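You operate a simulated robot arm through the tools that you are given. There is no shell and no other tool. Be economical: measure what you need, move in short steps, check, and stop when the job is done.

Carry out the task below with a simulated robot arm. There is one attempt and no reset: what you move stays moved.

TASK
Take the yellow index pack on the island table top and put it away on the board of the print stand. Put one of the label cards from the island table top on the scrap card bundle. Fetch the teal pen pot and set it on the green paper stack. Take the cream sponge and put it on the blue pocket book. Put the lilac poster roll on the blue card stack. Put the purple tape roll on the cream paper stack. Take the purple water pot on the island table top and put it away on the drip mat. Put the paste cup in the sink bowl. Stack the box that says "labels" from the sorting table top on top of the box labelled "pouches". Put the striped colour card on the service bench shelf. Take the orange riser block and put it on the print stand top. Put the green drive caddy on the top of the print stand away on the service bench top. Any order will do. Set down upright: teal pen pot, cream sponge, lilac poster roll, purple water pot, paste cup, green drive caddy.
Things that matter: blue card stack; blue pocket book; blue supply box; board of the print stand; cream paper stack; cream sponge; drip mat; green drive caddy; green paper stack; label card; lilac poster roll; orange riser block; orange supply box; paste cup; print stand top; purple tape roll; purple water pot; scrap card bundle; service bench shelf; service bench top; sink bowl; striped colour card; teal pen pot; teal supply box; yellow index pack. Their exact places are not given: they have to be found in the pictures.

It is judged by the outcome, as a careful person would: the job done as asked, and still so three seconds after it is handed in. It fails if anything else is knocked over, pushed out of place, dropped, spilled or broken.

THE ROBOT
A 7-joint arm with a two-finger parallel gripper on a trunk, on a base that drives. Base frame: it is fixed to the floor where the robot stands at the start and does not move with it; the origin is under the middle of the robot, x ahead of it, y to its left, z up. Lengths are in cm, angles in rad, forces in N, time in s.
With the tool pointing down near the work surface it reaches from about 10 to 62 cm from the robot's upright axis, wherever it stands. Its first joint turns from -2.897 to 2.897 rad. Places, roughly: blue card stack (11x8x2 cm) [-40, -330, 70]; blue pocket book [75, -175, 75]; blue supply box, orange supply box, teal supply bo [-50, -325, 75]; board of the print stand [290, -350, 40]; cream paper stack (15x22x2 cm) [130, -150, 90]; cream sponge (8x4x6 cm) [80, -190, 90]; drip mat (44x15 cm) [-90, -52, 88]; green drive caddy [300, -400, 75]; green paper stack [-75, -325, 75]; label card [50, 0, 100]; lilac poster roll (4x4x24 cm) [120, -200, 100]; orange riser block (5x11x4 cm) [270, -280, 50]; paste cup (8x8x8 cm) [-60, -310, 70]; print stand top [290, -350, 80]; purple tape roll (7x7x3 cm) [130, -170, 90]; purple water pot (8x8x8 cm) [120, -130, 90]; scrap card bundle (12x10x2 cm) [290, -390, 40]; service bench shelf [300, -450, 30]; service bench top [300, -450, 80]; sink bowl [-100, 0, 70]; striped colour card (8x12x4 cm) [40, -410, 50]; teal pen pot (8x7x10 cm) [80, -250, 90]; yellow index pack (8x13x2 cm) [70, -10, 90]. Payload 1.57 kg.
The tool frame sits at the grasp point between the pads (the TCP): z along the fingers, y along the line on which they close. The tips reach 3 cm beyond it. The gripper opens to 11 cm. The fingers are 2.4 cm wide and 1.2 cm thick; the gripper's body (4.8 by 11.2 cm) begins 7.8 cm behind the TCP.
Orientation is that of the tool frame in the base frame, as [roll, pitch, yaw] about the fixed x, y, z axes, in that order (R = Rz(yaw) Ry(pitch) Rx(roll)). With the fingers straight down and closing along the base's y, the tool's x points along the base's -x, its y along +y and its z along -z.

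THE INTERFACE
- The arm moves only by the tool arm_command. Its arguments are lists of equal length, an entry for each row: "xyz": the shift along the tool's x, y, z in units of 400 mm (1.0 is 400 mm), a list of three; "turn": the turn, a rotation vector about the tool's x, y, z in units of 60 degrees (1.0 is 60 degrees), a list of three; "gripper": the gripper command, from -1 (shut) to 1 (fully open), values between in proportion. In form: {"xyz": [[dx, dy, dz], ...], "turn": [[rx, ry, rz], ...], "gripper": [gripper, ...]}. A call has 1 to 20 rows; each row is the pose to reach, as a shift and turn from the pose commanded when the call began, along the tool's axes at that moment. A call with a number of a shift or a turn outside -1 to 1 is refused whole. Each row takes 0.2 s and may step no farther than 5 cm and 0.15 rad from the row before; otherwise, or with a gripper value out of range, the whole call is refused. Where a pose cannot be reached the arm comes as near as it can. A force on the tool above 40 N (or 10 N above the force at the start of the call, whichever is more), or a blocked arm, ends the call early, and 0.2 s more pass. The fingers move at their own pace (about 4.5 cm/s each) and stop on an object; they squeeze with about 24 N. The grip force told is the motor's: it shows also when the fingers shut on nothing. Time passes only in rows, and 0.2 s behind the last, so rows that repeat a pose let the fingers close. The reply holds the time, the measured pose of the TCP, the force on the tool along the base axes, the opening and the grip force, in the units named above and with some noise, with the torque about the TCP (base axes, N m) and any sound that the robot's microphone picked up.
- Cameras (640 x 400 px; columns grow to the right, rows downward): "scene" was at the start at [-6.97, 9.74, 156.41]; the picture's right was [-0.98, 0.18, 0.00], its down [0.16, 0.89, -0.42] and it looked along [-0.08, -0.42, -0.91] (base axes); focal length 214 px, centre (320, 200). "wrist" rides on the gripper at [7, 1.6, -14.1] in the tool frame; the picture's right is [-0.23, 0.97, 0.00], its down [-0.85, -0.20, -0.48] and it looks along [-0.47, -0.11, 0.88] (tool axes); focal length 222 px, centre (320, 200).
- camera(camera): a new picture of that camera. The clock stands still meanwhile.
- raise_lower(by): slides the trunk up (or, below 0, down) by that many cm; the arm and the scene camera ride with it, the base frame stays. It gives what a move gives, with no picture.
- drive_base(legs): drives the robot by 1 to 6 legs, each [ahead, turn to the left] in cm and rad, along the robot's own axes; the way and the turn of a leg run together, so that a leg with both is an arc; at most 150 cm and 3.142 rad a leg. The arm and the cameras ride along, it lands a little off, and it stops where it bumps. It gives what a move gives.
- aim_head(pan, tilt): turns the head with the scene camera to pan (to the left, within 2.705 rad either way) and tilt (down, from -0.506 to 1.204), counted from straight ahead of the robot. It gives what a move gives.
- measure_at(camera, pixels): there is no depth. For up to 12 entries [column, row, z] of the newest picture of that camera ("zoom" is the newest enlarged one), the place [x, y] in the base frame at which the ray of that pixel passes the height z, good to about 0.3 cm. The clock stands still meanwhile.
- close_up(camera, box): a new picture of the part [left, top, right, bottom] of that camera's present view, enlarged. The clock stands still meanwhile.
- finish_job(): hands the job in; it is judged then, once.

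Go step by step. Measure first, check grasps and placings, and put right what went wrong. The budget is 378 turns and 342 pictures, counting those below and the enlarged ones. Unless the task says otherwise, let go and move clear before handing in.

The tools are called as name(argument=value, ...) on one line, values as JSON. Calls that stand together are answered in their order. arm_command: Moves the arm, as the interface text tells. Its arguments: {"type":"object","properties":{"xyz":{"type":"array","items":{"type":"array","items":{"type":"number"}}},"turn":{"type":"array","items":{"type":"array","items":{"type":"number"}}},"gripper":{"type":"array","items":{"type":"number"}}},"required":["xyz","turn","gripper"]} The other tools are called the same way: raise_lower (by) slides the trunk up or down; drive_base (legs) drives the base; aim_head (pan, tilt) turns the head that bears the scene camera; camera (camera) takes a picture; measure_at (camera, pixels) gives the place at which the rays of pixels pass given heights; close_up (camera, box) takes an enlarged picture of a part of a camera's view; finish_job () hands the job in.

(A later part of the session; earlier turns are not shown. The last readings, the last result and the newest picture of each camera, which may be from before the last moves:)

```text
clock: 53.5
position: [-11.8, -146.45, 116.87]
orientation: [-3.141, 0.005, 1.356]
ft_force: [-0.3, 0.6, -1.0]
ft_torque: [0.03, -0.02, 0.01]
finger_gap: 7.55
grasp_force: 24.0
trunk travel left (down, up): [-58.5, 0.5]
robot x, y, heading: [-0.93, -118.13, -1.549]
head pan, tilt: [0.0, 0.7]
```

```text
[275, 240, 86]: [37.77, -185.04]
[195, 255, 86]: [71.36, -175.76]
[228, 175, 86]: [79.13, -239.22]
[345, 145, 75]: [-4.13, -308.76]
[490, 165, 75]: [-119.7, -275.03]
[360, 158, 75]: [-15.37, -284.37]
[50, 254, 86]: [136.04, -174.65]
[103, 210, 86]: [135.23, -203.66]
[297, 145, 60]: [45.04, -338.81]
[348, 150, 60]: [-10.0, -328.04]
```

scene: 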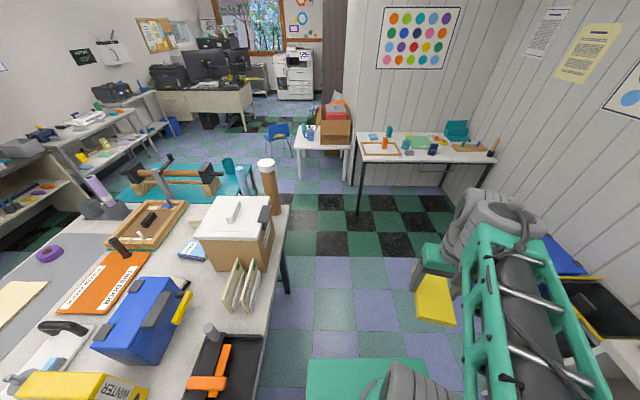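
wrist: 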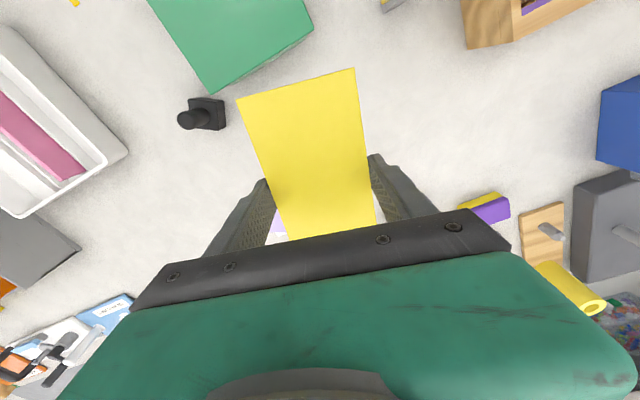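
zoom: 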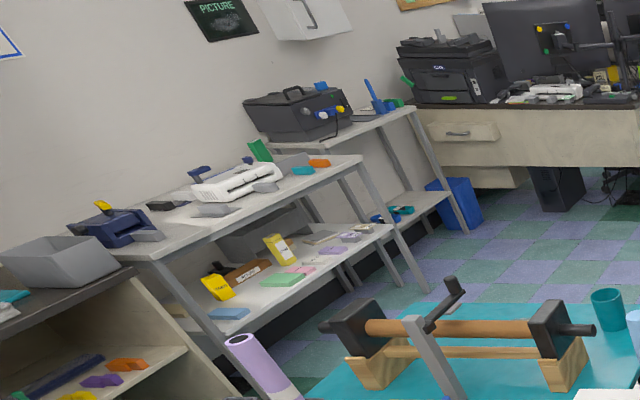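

Pen pot (teal) is on the island's teal mat at about (79,-239), sponge stands by the white lid, blue pocket book beside it. I advance toward the end of the island and look down for clearances.

drive_base(legs=[[105, 0]])

aim_head(pan=0.5, tilt=0.9)

camera(camera="scene")

```text
clock: 59.0
position: [-9.13, -251.32, 116.96]
orientation: [3.142, 0.005, 1.358]
ft_force: [-0.7, 0.1, -0.6]
ft_torque: [0.01, 0.0, 0.01]
finger_gap: 7.54
grasp_force: 23.7
trunk travel left (down, up): [-58.5, 0.5]
robot x, y, heading: [1.87, -223.02, -1.544]
head pan, tilt: [0.0, 0.7]
```

```text
clock: 59.9
position: [-9.24, -251.36, 117.02]
orientation: [3.141, 0.006, 1.357]
ft_force: [0.7, 0.3, -1.6]
ft_torque: [0.0, -0.01, 0.01]
finger_gap: 7.54
grasp_force: 24.0
trunk travel left (down, up): [-58.5, 0.5]
robot x, y, heading: [1.49, -222.98, -1.545]
head pan, tilt: [0.499, 0.901]
```

```text
305 pictures are left
```

scene: 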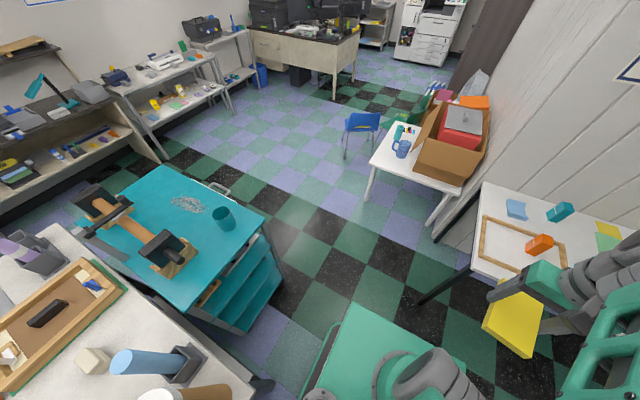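

A teal cart stands at the island's end. I measure the floor positions of its corner and the table legs.

measure_at(camera="scene", pixels=[[235, 333, 0], [284, 275, 10], [262, 215, 86], [160, 165, 86], [367, 200, 0], [430, 225, 0], [418, 303, 0], [345, 158, 0], [340, 100, 0], [222, 112, 0], [165, 160, 0], [375, 168, 60]])

close_up(camera="scene", box=[0, 0, 320, 200])

```text
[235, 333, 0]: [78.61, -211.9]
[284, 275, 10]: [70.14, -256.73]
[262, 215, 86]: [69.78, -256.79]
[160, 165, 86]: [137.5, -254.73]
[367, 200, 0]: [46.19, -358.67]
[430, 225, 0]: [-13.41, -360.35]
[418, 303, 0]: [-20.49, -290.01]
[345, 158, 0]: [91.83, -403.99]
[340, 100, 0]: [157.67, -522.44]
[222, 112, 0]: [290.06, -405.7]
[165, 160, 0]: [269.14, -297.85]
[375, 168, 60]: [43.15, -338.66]
```

```text
2.00 times, centred on (160, 100) of scene
```

zoom: 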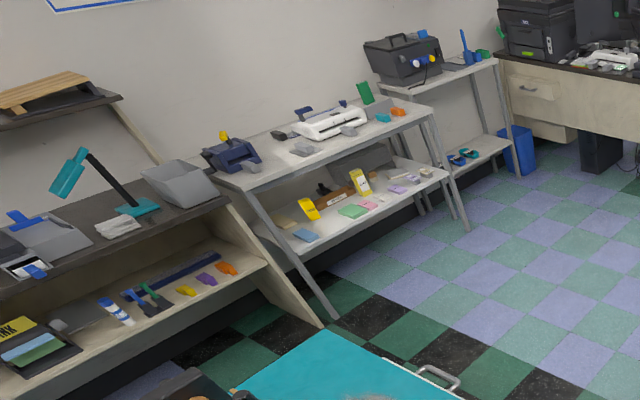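

Cart corner is at (70,-257), the white table edge at y≈-340, the print stand's front leg at about (269,-298). I arc left and drive east along y≈-292.

drive_base(legs=[[17, 0], [82, 1.54], [100, 0]])

aim_head(pan=-0.3, tilt=0.6)

camera(camera="scene")

```text
clock: 70.0
position: [182.74, -299.78, 116.98]
orientation: [-3.141, 0.003, 2.914]
ft_force: [-0.1, 0.0, -1.8]
ft_torque: [0.01, 0.01, -0.02]
finger_gap: 7.53
grasp_force: 24.4
trunk travel left (down, up): [-58.5, 0.5]
robot x, y, heading: [154.88, -288.5, 0.012]
head pan, tilt: [0.499, 0.901]
cut short: leg 2
```

```text
clock: 71.2
position: [182.79, -299.75, 117.09]
orientation: [3.141, 0.006, 2.912]
ft_force: [0.4, 0.3, -1.0]
ft_torque: [-0.01, -0.02, -0.01]
finger_gap: 7.53
grasp_force: 23.5
trunk travel left (down, up): [-58.5, 0.5]
robot x, y, heading: [154.76, -288.32, 0.01]
head pan, tilt: [-0.3, 0.6]
```

```text
303 pictures are left
```

scene: 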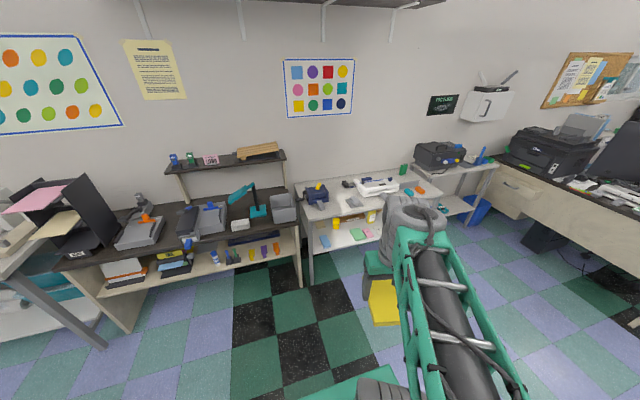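

Leg 2 was reported cut short; I look back to check whether anything was bumped.

aim_head(pan=2.6, tilt=0.6)

camera(camera="scene")

aim_head(pan=-2.65, tilt=0.5)

camera(camera="scene")

```text
clock: 73.7
position: [182.72, -299.71, 116.96]
orientation: [-3.14, 0.004, 2.914]
ft_force: [-0.2, -0.1, -1.1]
ft_torque: [-0.01, -0.01, 0.0]
finger_gap: 7.55
grasp_force: 23.5
trunk travel left (down, up): [-58.5, 0.5]
robot x, y, heading: [154.44, -288.16, 0.01]
head pan, tilt: [2.601, 0.6]
```

```text
302 pictures are left
```

scene: 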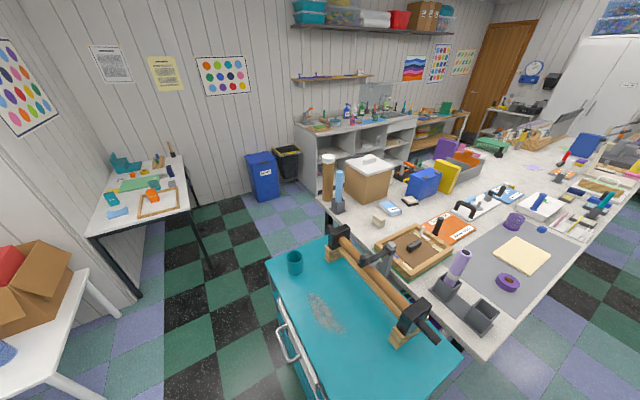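

```text
clock: 77.8
position: [182.71, -299.72, 117.04]
orientation: [3.141, 0.006, 2.912]
ft_force: [-0.1, -0.6, -1.1]
ft_torque: [0.0, -0.01, 0.01]
finger_gap: 7.54
grasp_force: 24.3
trunk travel left (down, up): [-58.5, 0.5]
robot x, y, heading: [154.38, -288.5, 0.01]
head pan, tilt: [-2.649, 0.499]
```

```text
301 pictures are left
```

scene: 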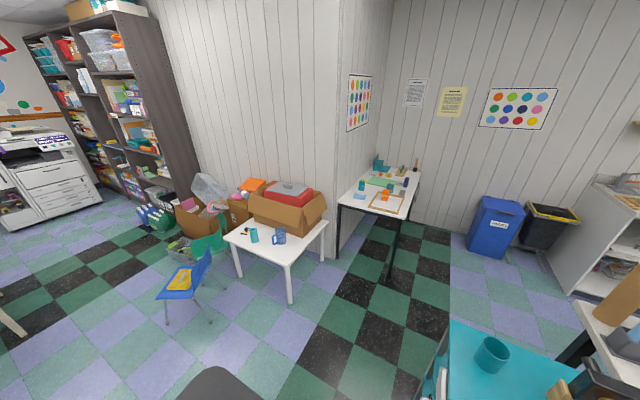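

Everything behind looks undisturbed. Now I examine the print stand and service bench.

drive_base(legs=[[25, -0.5], [10, -0.1]])

aim_head(pan=0.2, tilt=0.6)

camera(camera="scene")

close_up(camera="scene", box=[180, 100, 420, 250])

```text
clock: 80.4
position: [204.16, -324.66, 116.86]
orientation: [-3.141, 0.004, 2.312]
ft_force: [0.4, -0.2, -2.1]
ft_torque: [-0.02, 0.05, 0.0]
finger_gap: 7.51
grasp_force: 24.3
trunk travel left (down, up): [-58.5, 0.5]
robot x, y, heading: [187.15, -299.68, -0.586]
head pan, tilt: [-2.649, 0.499]
```

```text
clock: 82.9
position: [204.02, -324.65, 116.96]
orientation: [-3.14, 0.005, 2.314]
ft_force: [0.3, -0.1, -1.5]
ft_torque: [-0.04, -0.03, -0.01]
finger_gap: 7.54
grasp_force: 23.1
trunk travel left (down, up): [-58.5, 0.5]
robot x, y, heading: [186.87, -299.12, -0.585]
head pan, tilt: [0.201, 0.6]
```

```text
300 pictures are left
```

scene: 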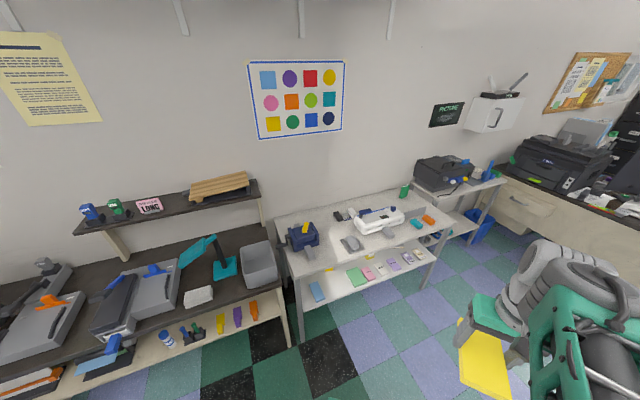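

```text
2.67 times, centred on (300, 175) of scene
```

zoom: 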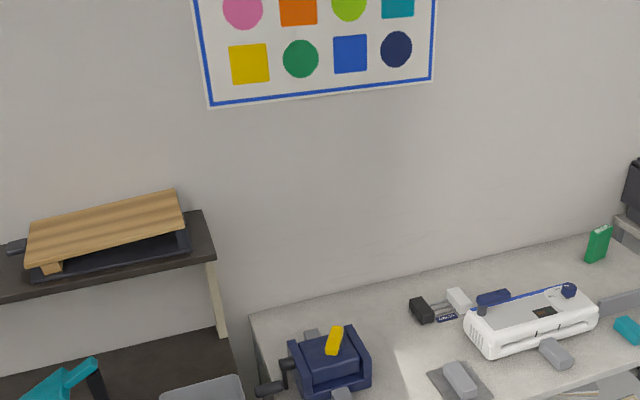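

The green box near the back right of the stand top (403,190) is the drive caddy. I move to face the print stand's middle.

drive_base(legs=[[0, -0.52], [57, 0], [0, 1.1]])

aim_head(pan=0.0, tilt=0.9)

camera(camera="scene")

camera(camera="wrist")

```text
clock: 90.4
position: [240.56, -362.81, 116.94]
orientation: [3.141, 0.005, 2.889]
ft_force: [0.4, -0.3, -2.4]
ft_torque: [0.01, -0.04, 0.03]
finger_gap: 7.56
grasp_force: 23.5
trunk travel left (down, up): [-58.5, 0.5]
robot x, y, heading: [212.92, -350.56, -0.008]
head pan, tilt: [0.201, 0.6]
```

```text
clock: 91.2
position: [240.57, -362.87, 116.94]
orientation: [-3.14, 0.006, 2.89]
ft_force: [0.4, 1.2, -1.1]
ft_torque: [0.03, -0.01, 0.02]
finger_gap: 7.55
grasp_force: 24.4
trunk travel left (down, up): [-58.5, 0.5]
robot x, y, heading: [212.64, -350.58, -0.006]
head pan, tilt: [0.0, 0.901]
```

```text
298 pictures are left
```

scene: 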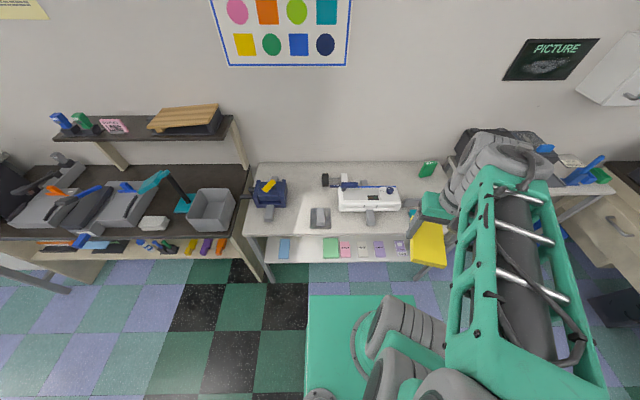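

```text
297 pictures are left
```

wrist: 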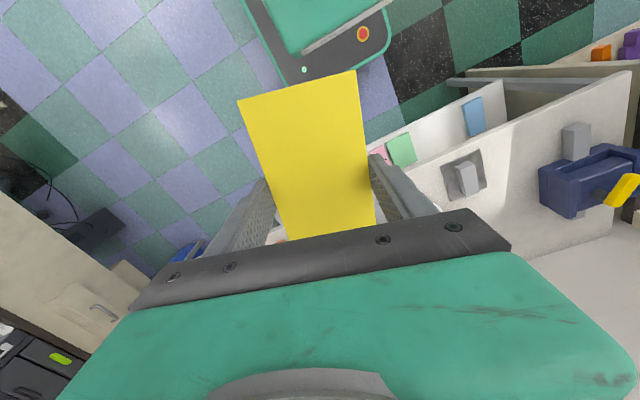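

I zoom into the stand and measure its edges.

close_up(camera="scene", box=[220, 140, 460, 290])

measure_at(camera="scene", pixels=[[300, 235, 76], [300, 235, 82], [300, 263, 40], [300, 263, 30], [260, 165, 80], [248, 232, 80], [272, 280, 0], [300, 240, 40], [300, 163, 80], [425, 175, 80]])

```text
2.67 times, centred on (340, 215) of scene
```

zoom: 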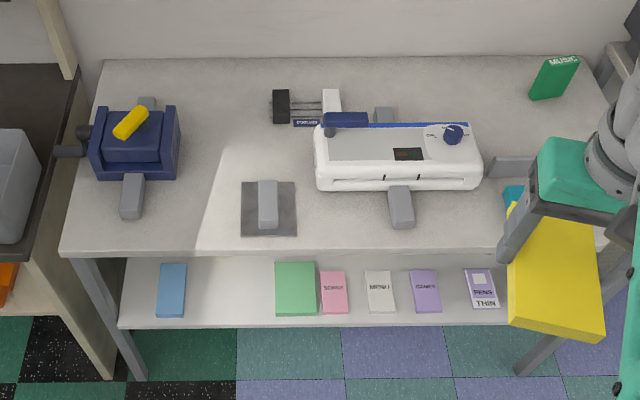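

```text
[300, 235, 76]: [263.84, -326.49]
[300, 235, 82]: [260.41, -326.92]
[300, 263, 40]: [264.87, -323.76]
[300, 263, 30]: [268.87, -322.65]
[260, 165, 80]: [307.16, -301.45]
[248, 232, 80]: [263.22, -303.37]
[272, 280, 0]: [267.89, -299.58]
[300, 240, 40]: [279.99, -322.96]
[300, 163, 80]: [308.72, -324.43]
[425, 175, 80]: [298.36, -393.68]
```

The shelf needs a slanted grip from the front, so I'll set the pack on a free patch of the stand top and regrip it at its near end. I measure the free patches and shelf items.

measure_at(camera="zoom", pixels=[[150, 245, 79], [240, 238, 79], [240, 180, 79], [185, 180, 79], [415, 230, 79], [500, 245, 79], [188, 265, 41], [273, 265, 41], [188, 316, 41], [273, 316, 41], [119, 328, 40], [470, 326, 40]])

close_up(camera="scene", box=[260, 230, 420, 270])

```text
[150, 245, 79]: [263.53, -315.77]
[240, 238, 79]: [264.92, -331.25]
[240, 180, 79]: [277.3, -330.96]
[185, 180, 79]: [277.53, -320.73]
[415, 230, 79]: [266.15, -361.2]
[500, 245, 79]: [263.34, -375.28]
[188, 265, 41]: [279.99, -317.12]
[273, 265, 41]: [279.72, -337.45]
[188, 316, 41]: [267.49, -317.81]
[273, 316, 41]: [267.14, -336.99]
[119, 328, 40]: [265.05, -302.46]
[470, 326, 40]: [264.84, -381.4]
```

```text
4.00 times, centred on (340, 250) of scene
```

zoom: 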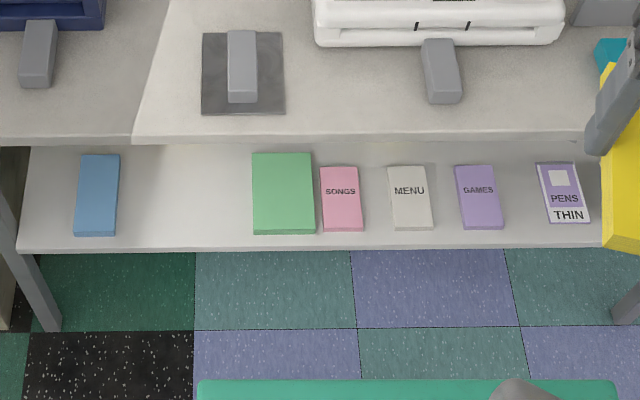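

Shelf gap between the blue and green cards is 20 cm wide (y -317…-337.5); the stand-top patch around (271,-323) is free. I drive 12 cm closer and move the pack over that patch.

drive_base(legs=[[12, 0]])

arm_command(xyz=[[-0.016, 0.087, 0], [-0.032, 0.174, 0], [-0.048, 0.26, 0], [-0.064, 0.347, 0], [-0.08, 0.433, 0], [-0.096, 0.52, 0], [-0.112, 0.606, 0], [-0.128, 0.693, 0], [-0.144, 0.78, 0], [-0.16, 0.866, 0], [-0.16, 0.866, 0]], turn=[[0, 0, -0.024], [0, 0, -0.048], [0, 0, -0.072], [0, 0, -0.096], [0, 0, -0.12], [0, 0, -0.144], [0, 0, -0.168], [0, 0, -0.19], [0, 0, -0.215], [0, 0, -0.24], [0, 0, -0.24]], gripper=[-1, -1, -1, -1, -1, -1, -1, -1, -1, -1, -1])

camera(camera="wrist")

camera(camera="scene")

```text
clock: 92.4
position: [252.57, -362.85, 116.97]
orientation: [-3.141, 0.004, 2.892]
ft_force: [-0.2, 0.1, -1.2]
ft_torque: [0.03, -0.01, 0.01]
finger_gap: 7.55
grasp_force: 24.0
trunk travel left (down, up): [-58.5, 0.5]
robot x, y, heading: [224.88, -350.79, -0.01]
head pan, tilt: [0.0, 0.901]
```

```text
clock: 94.8
position: [267.38, -330.91, 117.06]
orientation: [-3.141, 0.007, -3.14]
ft_force: [0.1, 0.0, -1.2]
ft_torque: [0.0, 0.01, 0.01]
finger_gap: 7.56
grasp_force: 23.7
trunk travel left (down, up): [-58.5, 0.5]
robot x, y, heading: [224.35, -350.91, -0.005]
head pan, tilt: [0.0, 0.901]
```

```text
294 pictures are left
```

wrist: 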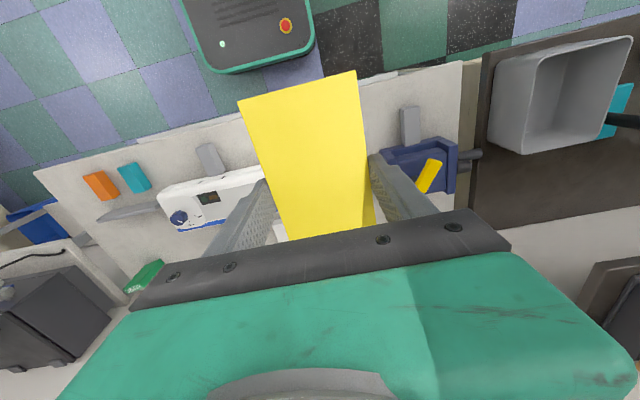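

```text
293 pictures are left
```

scene: 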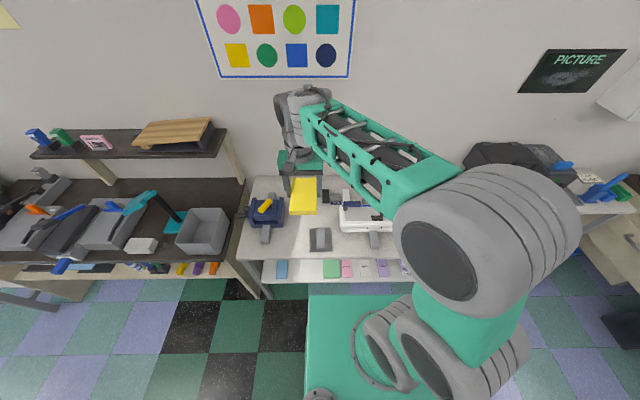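

The patch is at hand; I shift over it and descend to just above the stand top.

arm_command(xyz=[[-0.045, 0.1, 0], [-0.09, 0.2, 0], [-0.09, 0.2, 0.12], [-0.09, 0.2, 0.24], [-0.09, 0.2, 0.36], [-0.09, 0.2, 0.48], [-0.09, 0.2, 0.6], [-0.09, 0.2, 0.7], [-0.09, 0.2, 0.77], [-0.09, 0.2, 0.8], [-0.09, 0.2, 0.8]], turn=[[0, 0, 0], [0, 0, 0], [0, 0, 0], [0, 0, 0], [0, 0, 0], [0, 0, 0], [0, 0, 0], [0, 0, 0], [0, 0, 0], [0, 0, 0], [0, 0, 0]], gripper=[-1, -1, -1, -1, -1, -1, -1, -1, -1, -1, -1])

camera(camera="wrist")

camera(camera="scene")

```text
clock: 97.2
position: [271.09, -322.75, 84.82]
orientation: [-3.139, 0.005, -3.141]
ft_force: [-0.1, 1.2, -0.7]
ft_torque: [0.03, -0.03, 0.04]
finger_gap: 7.55
grasp_force: 24.1
trunk travel left (down, up): [-58.5, 0.5]
robot x, y, heading: [224.57, -351.26, -0.007]
head pan, tilt: [0.0, 0.901]
```

```text
292 pictures are left
```

wrist: 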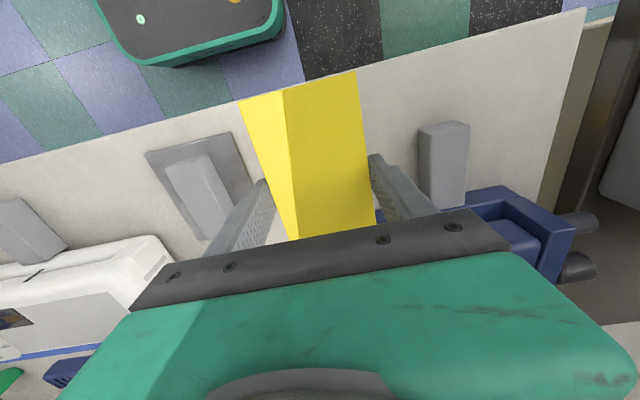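

```text
291 pictures are left
```

scene: 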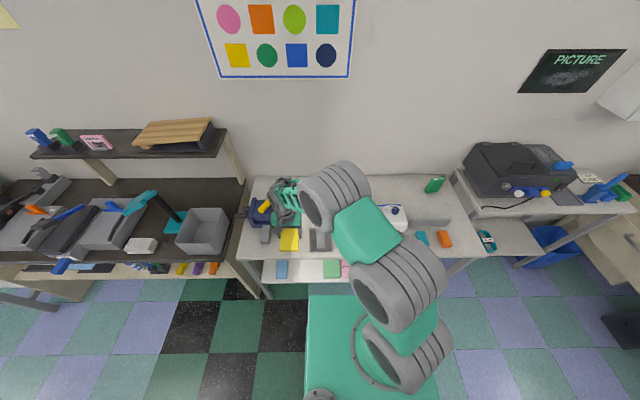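

Clear on both sides. I lower gently until contact.

arm_command(xyz=[[0, 0, 0.02], [0, 0, 0.04], [0, 0, 0.05], [0, 0, 0.06], [0, 0, 0.07], [0, 0, 0.08], [0, 0, 0.09], [0, 0, 0.1], [0, 0, 0.11], [0, 0, 0.12]], turn=[[0, 0, 0], [0, 0, 0], [0, 0, 0], [0, 0, 0], [0, 0, 0], [0, 0, 0], [0, 0, 0], [0, 0, 0], [0, 0, 0], [0, 0, 0]], gripper=[-1, -1, -1, -1, -1, -1, -1, -1, -1, -1])

```text
clock: 99.4
position: [271.0, -322.9, 80.17]
orientation: [-3.141, 0.006, -3.141]
ft_force: [-0.6, 0.3, -1.7]
ft_torque: [0.01, -0.01, -0.01]
finger_gap: 7.53
grasp_force: 24.6
trunk travel left (down, up): [-58.5, 0.5]
robot x, y, heading: [224.92, -351.08, -0.01]
head pan, tilt: [0.0, 0.901]
```

No contact yet; I continue down in fine steps.

arm_command(xyz=[[0, 0, 0.01], [0, 0, 0.02], [0, 0, 0.03], [0, 0, 0.04], [0, 0, 0.05], [0, 0, 0.06], [0, 0, 0.07], [0, 0, 0.08], [0, 0, 0.09], [0, 0, 0.1], [0, 0, 0.11], [0, 0, 0.12]], turn=[[0, 0, 0], [0, 0, 0], [0, 0, 0], [0, 0, 0], [0, 0, 0], [0, 0, 0], [0, 0, 0], [0, 0, 0], [0, 0, 0], [0, 0, 0], [0, 0, 0], [0, 0, 0]], gripper=[-1, -1, -1, -1, -1, -1, -1, -1, -1, -1, -1, -1])

camera(camera="wrist")

```text
clock: 100.6
position: [271.34, -322.81, 78.94]
orientation: [3.14, 0.011, -3.141]
ft_force: [-4.9, -4.5, 20.2]
ft_torque: [-0.84, 0.91, -0.21]
finger_gap: 7.57
grasp_force: 24.3
trunk travel left (down, up): [-58.5, 0.5]
robot x, y, heading: [224.69, -350.57, -0.005]
head pan, tilt: [0.0, 0.901]
stopped in row 5: the force on the tool passed its limit at 46 N (the readings are from after the stop); the commanded pose is now the measured one
```

```text
290 pictures are left
```

wrist: 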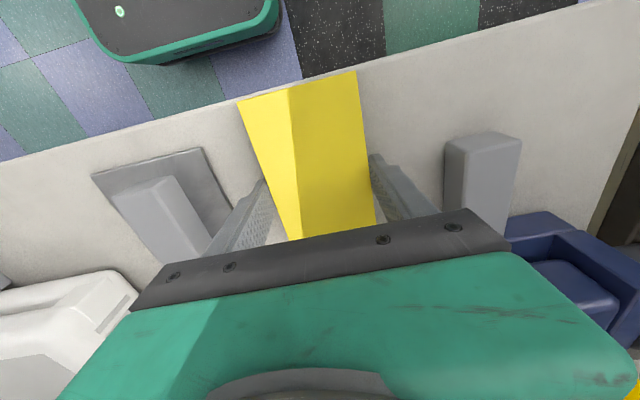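

The stand top is at z≈76.0. I release the pack, rise, pitch the tool 45° forward, and will regrip with the slanted tool.

arm_command(xyz=[[0, 0, -0.005], [0, 0, -0.005], [0, 0, -0.005], [0, 0, -0.1], [0, 0, -0.2], [0, 0, -0.3], [0, 0, -0.3], [0, 0, -0.3], [0, 0, -0.3], [0, 0, -0.3], [0, 0, -0.3], [0, 0, -0.3], [0, 0, -0.3]], turn=[[0, 0, 0], [0, 0, 0], [0, 0, 0], [0, 0, 0], [0, 0, 0], [0, 0, 0], [0, -0.13, 0], [0, -0.26, 0], [0, -0.39, 0], [0, -0.52, 0], [0, -0.64, 0], [0, -0.75, 0], [0, -0.75, 0]], gripper=[0.73, 0.73, 0.73, 0.73, 0.73, 0.73, 0.73, 0.73, 0.73, 0.73, 0.73, 0.73, 0.73])

camera(camera="wrist")

camera(camera="scene")

```text
clock: 103.4
position: [271.11, -322.79, 90.61]
orientation: [3.141, 0.796, 3.141]
ft_force: [-0.5, -0.3, -0.6]
ft_torque: [-0.01, 0.01, 0.02]
finger_gap: 9.5
grasp_force: 0.0
trunk travel left (down, up): [-58.5, 0.5]
robot x, y, heading: [224.04, -351.04, -0.006]
head pan, tilt: [0.0, 0.901]
```

```text
289 pictures are left
```

wrist: 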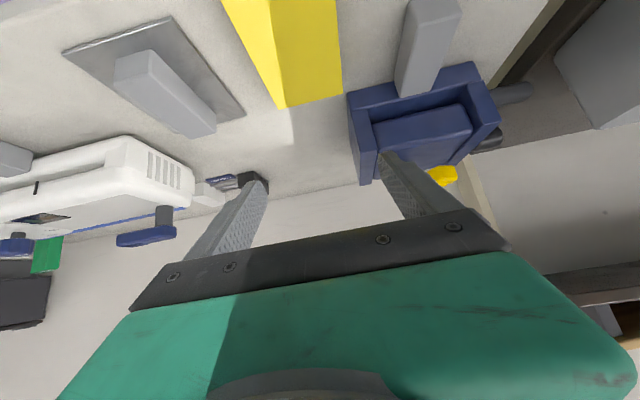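

```text
288 pictures are left
```

scene: 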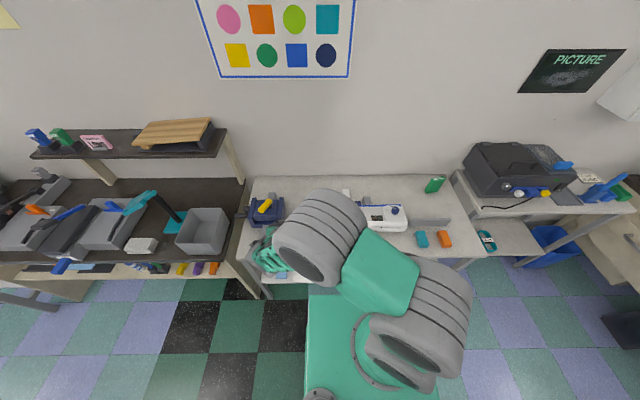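

The tool is pitched 45°; I descend to straddle the pack and grip it.

arm_command(xyz=[[0.057, 0, 0.043], [0.114, 0, 0.087], [0.16, 0, 0.122], [0.19, 0, 0.145], [0.21, 0, 0.16], [0.228, 0, 0.1745], [0.228, 0, 0.1745]], turn=[[0, 0, 0], [0, 0, 0], [0, 0, 0], [0, 0, 0], [0, 0, 0], [0, 0, 0], [0, 0, 0]], gripper=[0.73, 0.73, 0.73, 0.73, 0.73, 0.73, 0.73])

camera(camera="wrist")

```text
clock: 105.0
position: [269.66, -322.71, 79.39]
orientation: [-3.141, 0.795, -3.14]
ft_force: [0.0, 0.5, -0.8]
ft_torque: [0.01, -0.01, 0.02]
finger_gap: 9.49
grasp_force: 0.1
trunk travel left (down, up): [-58.5, 0.5]
robot x, y, heading: [224.56, -350.47, -0.006]
head pan, tilt: [0.0, 0.901]
```

```text
287 pictures are left
```

wrist: 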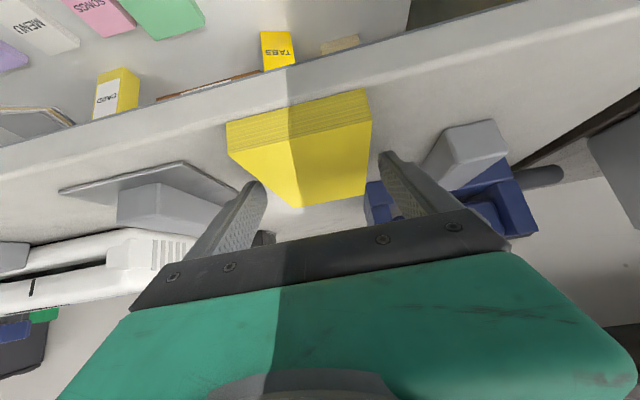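

The fingers straddle the pack's middle. I close, lift slightly and check. The wrist view also shows upright yellow boxes further back on the shelf.

arm_command(xyz=[[0, 0, 0], [0, 0, 0], [0, 0, 0], [0, 0, 0], [-0.04, 0, -0.04], [-0.09, 0, -0.09], [-0.09, 0, -0.09]], turn=[[0, 0, 0], [0, 0, 0], [0, 0, 0], [0, 0, 0], [0, 0, 0], [0, 0, 0], [0, 0, 0]], gripper=[0, -1, -1, -1, -1, -1, -1])

camera(camera="wrist")

```text
clock: 106.6
position: [269.65, -322.83, 84.46]
orientation: [-3.141, 0.793, 3.14]
ft_force: [-0.6, -0.9, -1.6]
ft_torque: [0.02, -0.01, 0.0]
finger_gap: 7.53
grasp_force: 23.5
trunk travel left (down, up): [-58.5, 0.5]
robot x, y, heading: [224.28, -350.6, -0.005]
head pan, tilt: [0.0, 0.901]
```

```text
286 pictures are left
```

wrist: 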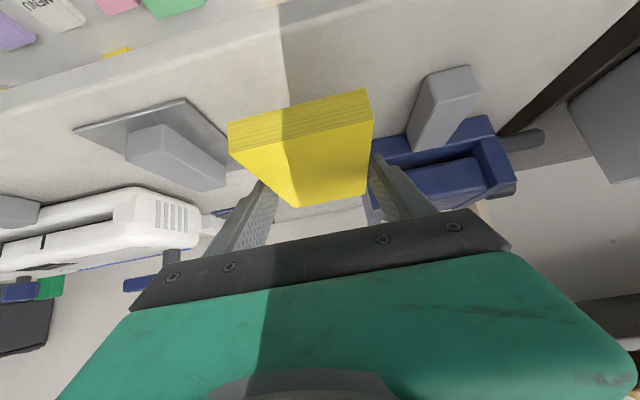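

The pack is held level. I pull back clear of the stand edge and lower the trunk to shelf height.

arm_command(xyz=[[0.072, -0.016, -0.073], [0.144, -0.032, -0.146], [0.215, -0.048, -0.219], [0.287, -0.064, -0.292], [0.36, -0.08, -0.365], [0.43, -0.1, -0.4375], [0.43, -0.1, -0.4375]], turn=[[0, 0, 0], [0, 0, 0], [0, 0, 0], [0, 0, 0], [0, 0, 0], [0, 0, 0], [0, 0, 0]], gripper=[-1, -1, -1, -1, -1, -1, -1])

raise_lower(by=-34)

camera(camera="wrist")

camera(camera="scene")

```text
clock: 108.0
position: [246.56, -326.93, 84.59]
orientation: [3.122, 0.792, 3.098]
ft_force: [2.4, 12.9, -9.3]
ft_torque: [-0.67, -0.21, -0.54]
finger_gap: 7.51
grasp_force: 25.0
trunk travel left (down, up): [-58.5, 0.5]
robot x, y, heading: [224.78, -351.21, -0.004]
head pan, tilt: [0.0, 0.901]
stopped in row 7: the force on the tool passed its limit at 88 N (the readings are from after the stop); the commanded pose is now the measured one
```

```text
clock: 111.3
position: [246.61, -327.01, 50.56]
orientation: [3.122, 0.792, 3.096]
ft_force: [1.8, 33.7, 3.0]
ft_torque: [-3.01, 0.34, -1.64]
finger_gap: 7.55
grasp_force: 24.2
trunk travel left (down, up): [-24.5, 34.5]
robot x, y, heading: [224.49, -351.14, -0.009]
head pan, tilt: [0.0, 0.901]
```

```text
285 pictures are left
```

wrist: 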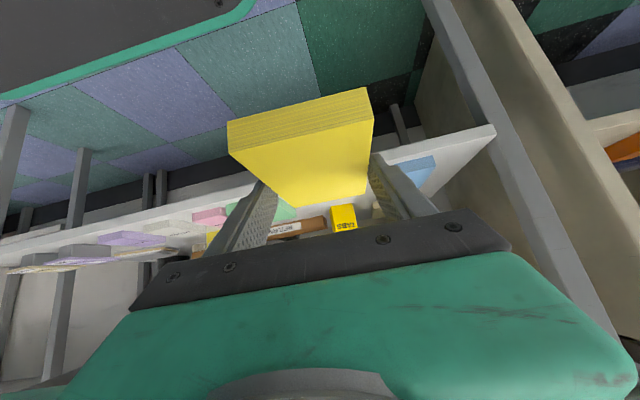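

```text
284 pictures are left
```

scene: 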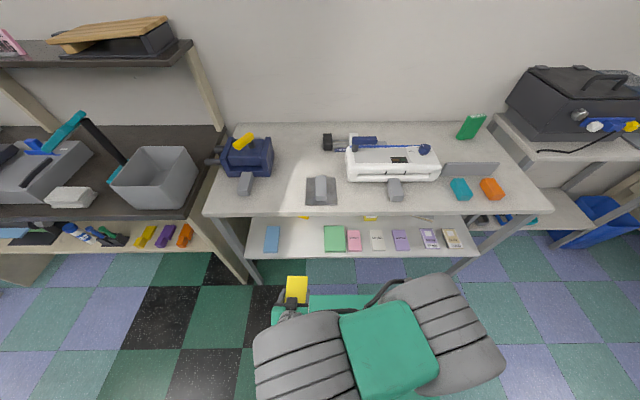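

A side force of 33 N shows some self-contact of the arm; I ease the tool forward and left to relieve it.

arm_command(xyz=[[-0.035, 0.03, 0.035], [-0.07, 0.06, 0.07], [-0.105, 0.06, 0.105], [-0.105, 0.06, 0.105]], turn=[[0, 0, 0], [0, 0, 0], [0, 0, 0], [0, 0, 0]], gripper=[-1, -1, -1, -1])

camera(camera="wrist")

close_up(camera="scene", box=[200, 190, 520, 390])

```text
clock: 112.3
position: [252.35, -324.71, 50.8]
orientation: [3.127, 0.793, 3.104]
ft_force: [-0.5, 0.2, -1.0]
ft_torque: [0.01, 0.02, 0.01]
finger_gap: 7.53
grasp_force: 24.3
trunk travel left (down, up): [-24.5, 34.5]
robot x, y, heading: [224.67, -350.95, -0.005]
head pan, tilt: [0.0, 0.901]
```

```text
283 pictures are left
```

wrist: 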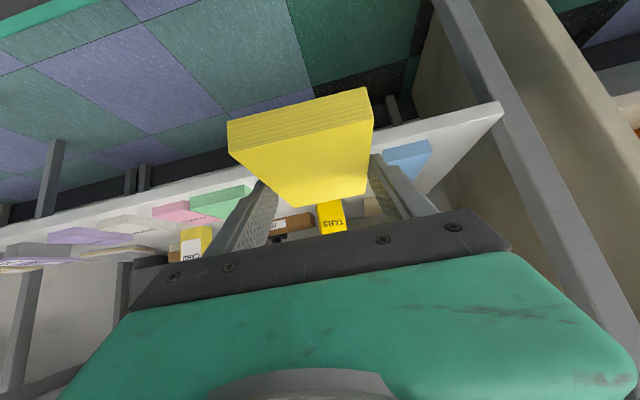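

```text
2.00 times, centred on (360, 290) of scene
```

zoom: 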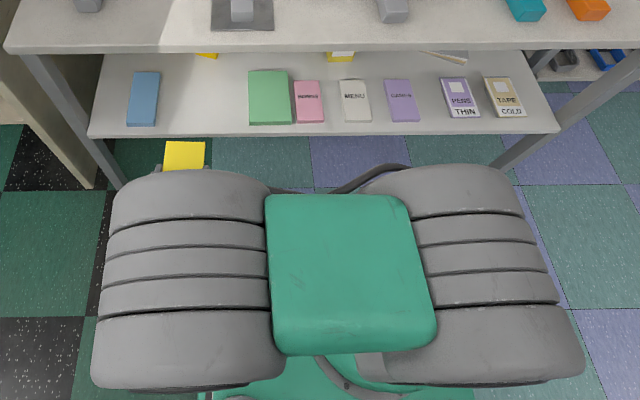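

Force is relieved. I measure the shelf's height cues and the TABS box from this lower view.

aim_head(pan=-0.1, tilt=0.7)

close_up(camera="scene", box=[180, 210, 500, 350])

measure_at(camera="wrist", pixels=[[335, 233, 41], [335, 233, 38], [355, 141, 41], [225, 176, 41], [388, 172, 41], [440, 150, 41], [500, 103, 40], [355, 141, 38]])

```text
clock: 113.0
position: [252.59, -324.75, 50.64]
orientation: [3.127, 0.792, 3.102]
ft_force: [-0.7, 0.9, -1.2]
ft_torque: [-0.02, 0.02, -0.01]
finger_gap: 7.52
grasp_force: 24.1
trunk travel left (down, up): [-24.5, 34.5]
robot x, y, heading: [224.42, -350.81, -0.012]
head pan, tilt: [-0.099, 0.7]
```

```text
2.00 times, centred on (340, 280) of scene
```

zoom: 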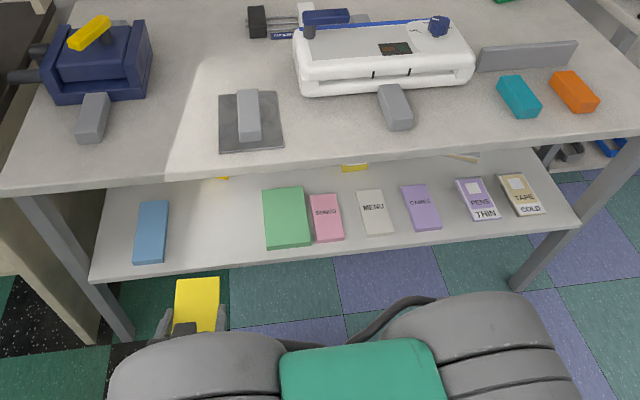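

```text
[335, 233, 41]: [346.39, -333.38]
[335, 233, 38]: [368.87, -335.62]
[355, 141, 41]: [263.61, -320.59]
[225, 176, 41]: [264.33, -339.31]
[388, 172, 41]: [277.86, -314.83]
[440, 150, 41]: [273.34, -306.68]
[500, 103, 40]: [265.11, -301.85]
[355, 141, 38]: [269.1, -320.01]
```

Shelf top is near z≈40.5 with front edge x≈265. I lower the trunk 4 cm more and insert the pack at TCP z≈46.7.

raise_lower(by=-3.5)

arm_command(xyz=[[-0.057, -0.007, 0.058], [-0.114, -0.014, 0.116], [-0.171, -0.02, 0.174], [-0.228, -0.027, 0.232], [-0.285, -0.034, 0.29], [-0.342, -0.04, 0.348], [-0.342, -0.04, 0.348]], turn=[[0, 0, 0], [0, 0, 0], [0, 0, 0], [0, 0, 0], [0, 0, 0], [0, 0, 0], [0, 0, 0]], gripper=[-1, -1, -1, -1, -1, -1, -1])

camera(camera="wrist")

close_up(camera="scene", box=[180, 210, 500, 350])

```text
clock: 113.8
position: [252.38, -324.7, 47.16]
orientation: [3.128, 0.791, 3.102]
ft_force: [0.4, -0.3, -1.7]
ft_torque: [-0.01, 0.04, 0.02]
finger_gap: 7.51
grasp_force: 23.6
trunk travel left (down, up): [-21.0, 38.0]
robot x, y, heading: [224.35, -350.79, -0.006]
head pan, tilt: [-0.099, 0.7]
```

```text
clock: 115.4
position: [271.87, -326.92, 47.15]
orientation: [3.127, 0.792, 3.103]
ft_force: [-0.7, -0.3, -0.7]
ft_torque: [0.0, 0.0, 0.0]
finger_gap: 7.5
grasp_force: 23.8
trunk travel left (down, up): [-21.0, 38.0]
robot x, y, heading: [224.44, -350.98, -0.009]
head pan, tilt: [-0.099, 0.7]
```

```text
280 pictures are left
```

wrist: 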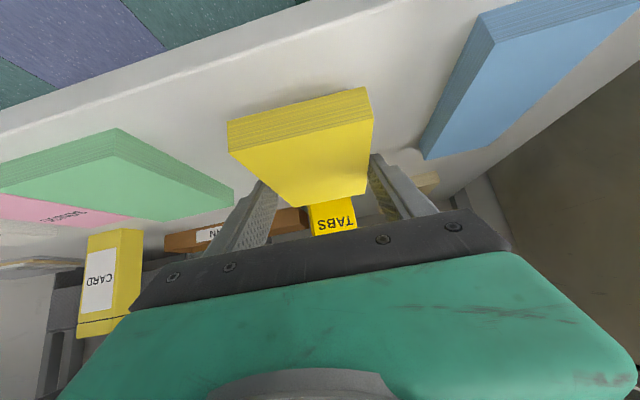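

```text
2.00 times, centred on (340, 280) of scene
```

zoom: 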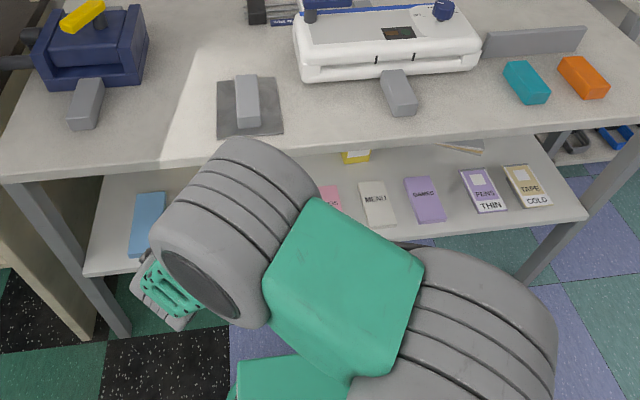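

The lane is clear between green and blue. I lower in fine steps until contact.

arm_command(xyz=[[0.018, 0, 0.0175], [0.027, 0, 0.026], [0.036, 0, 0.035], [0.042, 0, 0.041], [0.048, 0, 0.047], [0.054, 0, 0.053], [0.06, 0, 0.059], [0.066, 0, 0.065], [0.072, 0, 0.071], [0.078, 0, 0.077]], turn=[[0, 0, 0], [0, 0, 0], [0, 0, 0], [0, 0, 0], [0, 0, 0], [0, 0, 0], [0, 0, 0], [0, 0, 0], [0, 0, 0], [0, 0, 0]], gripper=[-1, -1, -1, -1, -1, -1, -1, -1, -1, -1])

camera(camera="wrist")

```text
clock: 116.7
position: [272.29, -326.78, 44.93]
orientation: [3.122, 0.806, 3.097]
ft_force: [1.1, -0.7, 14.7]
ft_torque: [-0.63, 0.24, -0.1]
finger_gap: 7.57
grasp_force: 24.0
trunk travel left (down, up): [-21.0, 38.0]
robot x, y, heading: [224.61, -350.72, -0.008]
head pan, tilt: [-0.099, 0.7]
stopped in row 6: the force on the tool passed its limit at 46 N (the readings are from after the stop); the commanded pose is now the measured one
```

```text
278 pictures are left
```

wrist: 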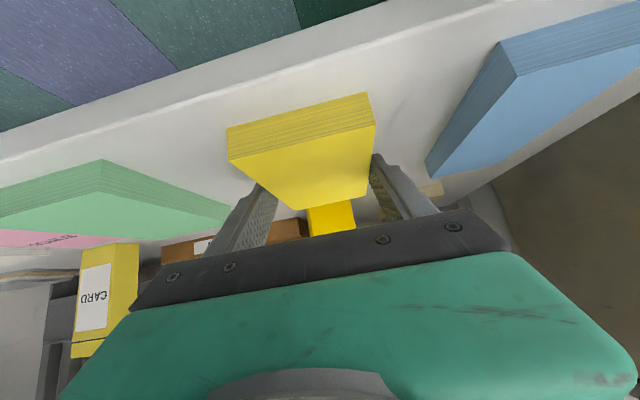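

Shelf is at z≈41.5. I release and withdraw along the tool axis.

arm_command(xyz=[[0, 0, 0], [0, 0, 0], [0, 0, 0], [0, 0, -0.05], [0, 0, -0.13], [0, 0, -0.23], [0, 0, -0.33], [0, 0, -0.43], [0, 0, -0.5]], turn=[[0, 0, 0], [0, 0, 0], [0, 0, 0], [0, 0, 0], [0, 0, 0], [0, 0, 0], [0, 0, 0], [0, 0, 0], [0, 0, 0]], gripper=[0.7, 0.7, 0.7, 0.7, 0.7, 0.7, 0.7, 0.7, 0.7])

camera(camera="wrist")

close_up(camera="scene", box=[180, 210, 500, 350])

```text
clock: 118.7
position: [257.85, -326.43, 58.71]
orientation: [3.129, 0.802, 3.101]
ft_force: [0.4, -0.7, -0.4]
ft_torque: [0.01, -0.01, -0.05]
finger_gap: 9.34
grasp_force: 0.0
trunk travel left (down, up): [-21.0, 38.0]
robot x, y, heading: [224.86, -350.85, -0.01]
head pan, tilt: [-0.099, 0.7]
```

```text
277 pictures are left
```

wrist: 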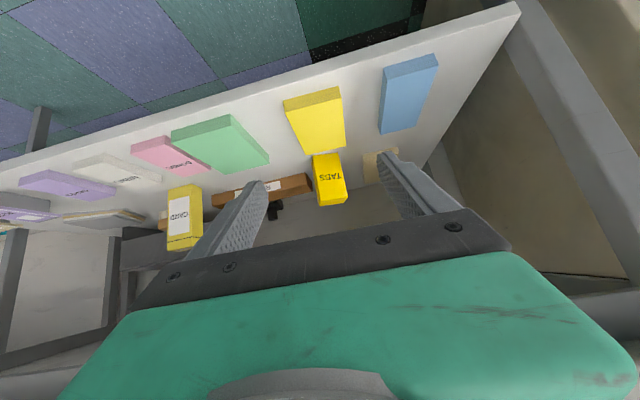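

```text
2.00 times, centred on (340, 280) of scene
```

zoom: 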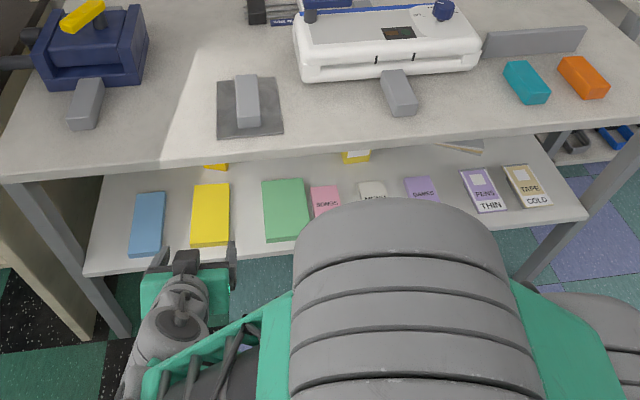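

The yellow pack rests neatly on the board. Next the orange riser block: I look at the black bench's shelf to the left.

raise_lower(by=20)

aim_head(pan=0.75, tilt=0.7)

camera(camera="scene")

close_up(camera="scene", box=[100, 180, 420, 340])

```text
clock: 120.9
position: [257.86, -326.48, 78.71]
orientation: [3.127, 0.803, 3.101]
ft_force: [0.6, -1.0, 0.1]
ft_torque: [-0.02, -0.03, -0.01]
finger_gap: 9.33
grasp_force: 0.0
trunk travel left (down, up): [-41.0, 18.0]
robot x, y, heading: [224.84, -350.73, -0.006]
head pan, tilt: [-0.099, 0.7]
```

```text
clock: 122.0
position: [257.83, -326.35, 78.76]
orientation: [3.127, 0.801, 3.103]
ft_force: [-0.2, 0.3, 0.4]
ft_torque: [0.04, 0.02, -0.02]
finger_gap: 9.36
grasp_force: 0.1
trunk travel left (down, up): [-41.0, 18.0]
robot x, y, heading: [224.61, -350.9, -0.006]
head pan, tilt: [0.75, 0.7]
```

```text
275 pictures are left
```

scene: 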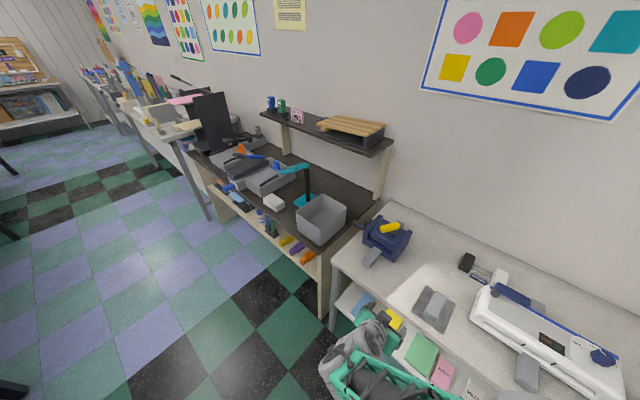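

```text
2.00 times, centred on (260, 260) of scene
```

zoom: 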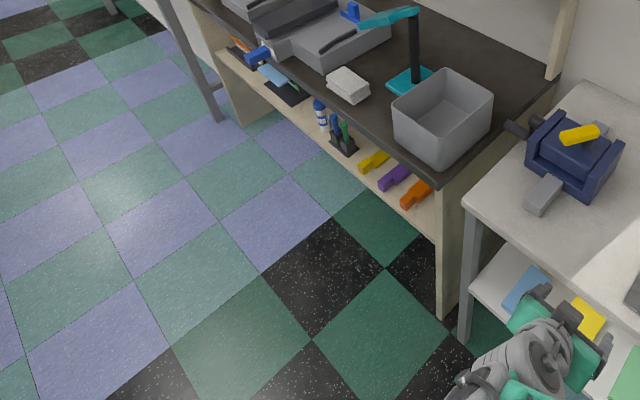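

The orange block lies near the front of the black bench's shelf. I reposition the robot to face it.

drive_base(legs=[[-15, 0], [0, 1.57], [70, 0], [0, -1.57]])

aim_head(pan=0.0, tilt=0.8)

camera(camera="scene")

camera(camera="wrist")

```text
clock: 134.4
position: [244.15, -257.68, 78.74]
orientation: [3.124, 0.8, 3.098]
ft_force: [0.3, -0.6, -0.6]
ft_torque: [-0.03, -0.03, -0.05]
finger_gap: 9.35
grasp_force: 0.0
trunk travel left (down, up): [-41.0, 18.0]
robot x, y, heading: [210.71, -282.25, -0.01]
head pan, tilt: [0.75, 0.7]
```

```text
clock: 135.5
position: [244.19, -257.7, 78.81]
orientation: [3.126, 0.801, 3.097]
ft_force: [0.1, 0.3, 0.4]
ft_torque: [0.02, -0.01, -0.02]
finger_gap: 9.36
grasp_force: 0.1
trunk travel left (down, up): [-41.0, 18.0]
robot x, y, heading: [210.48, -282.29, -0.01]
head pan, tilt: [0.0, 0.799]
```

```text
273 pictures are left
```

scene: 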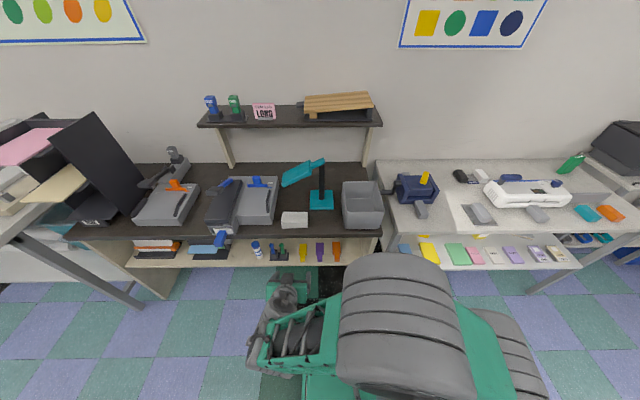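

```text
272 pictures are left
```

wrist: 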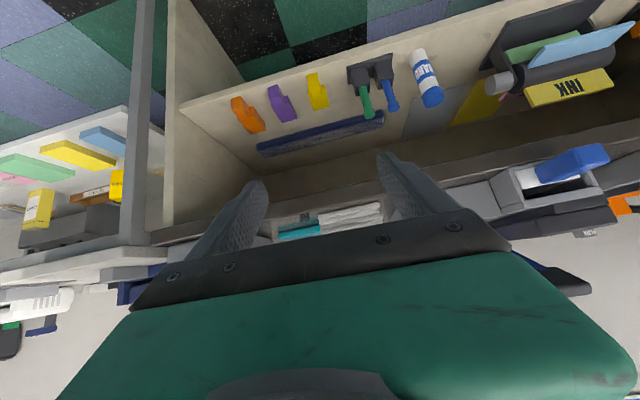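

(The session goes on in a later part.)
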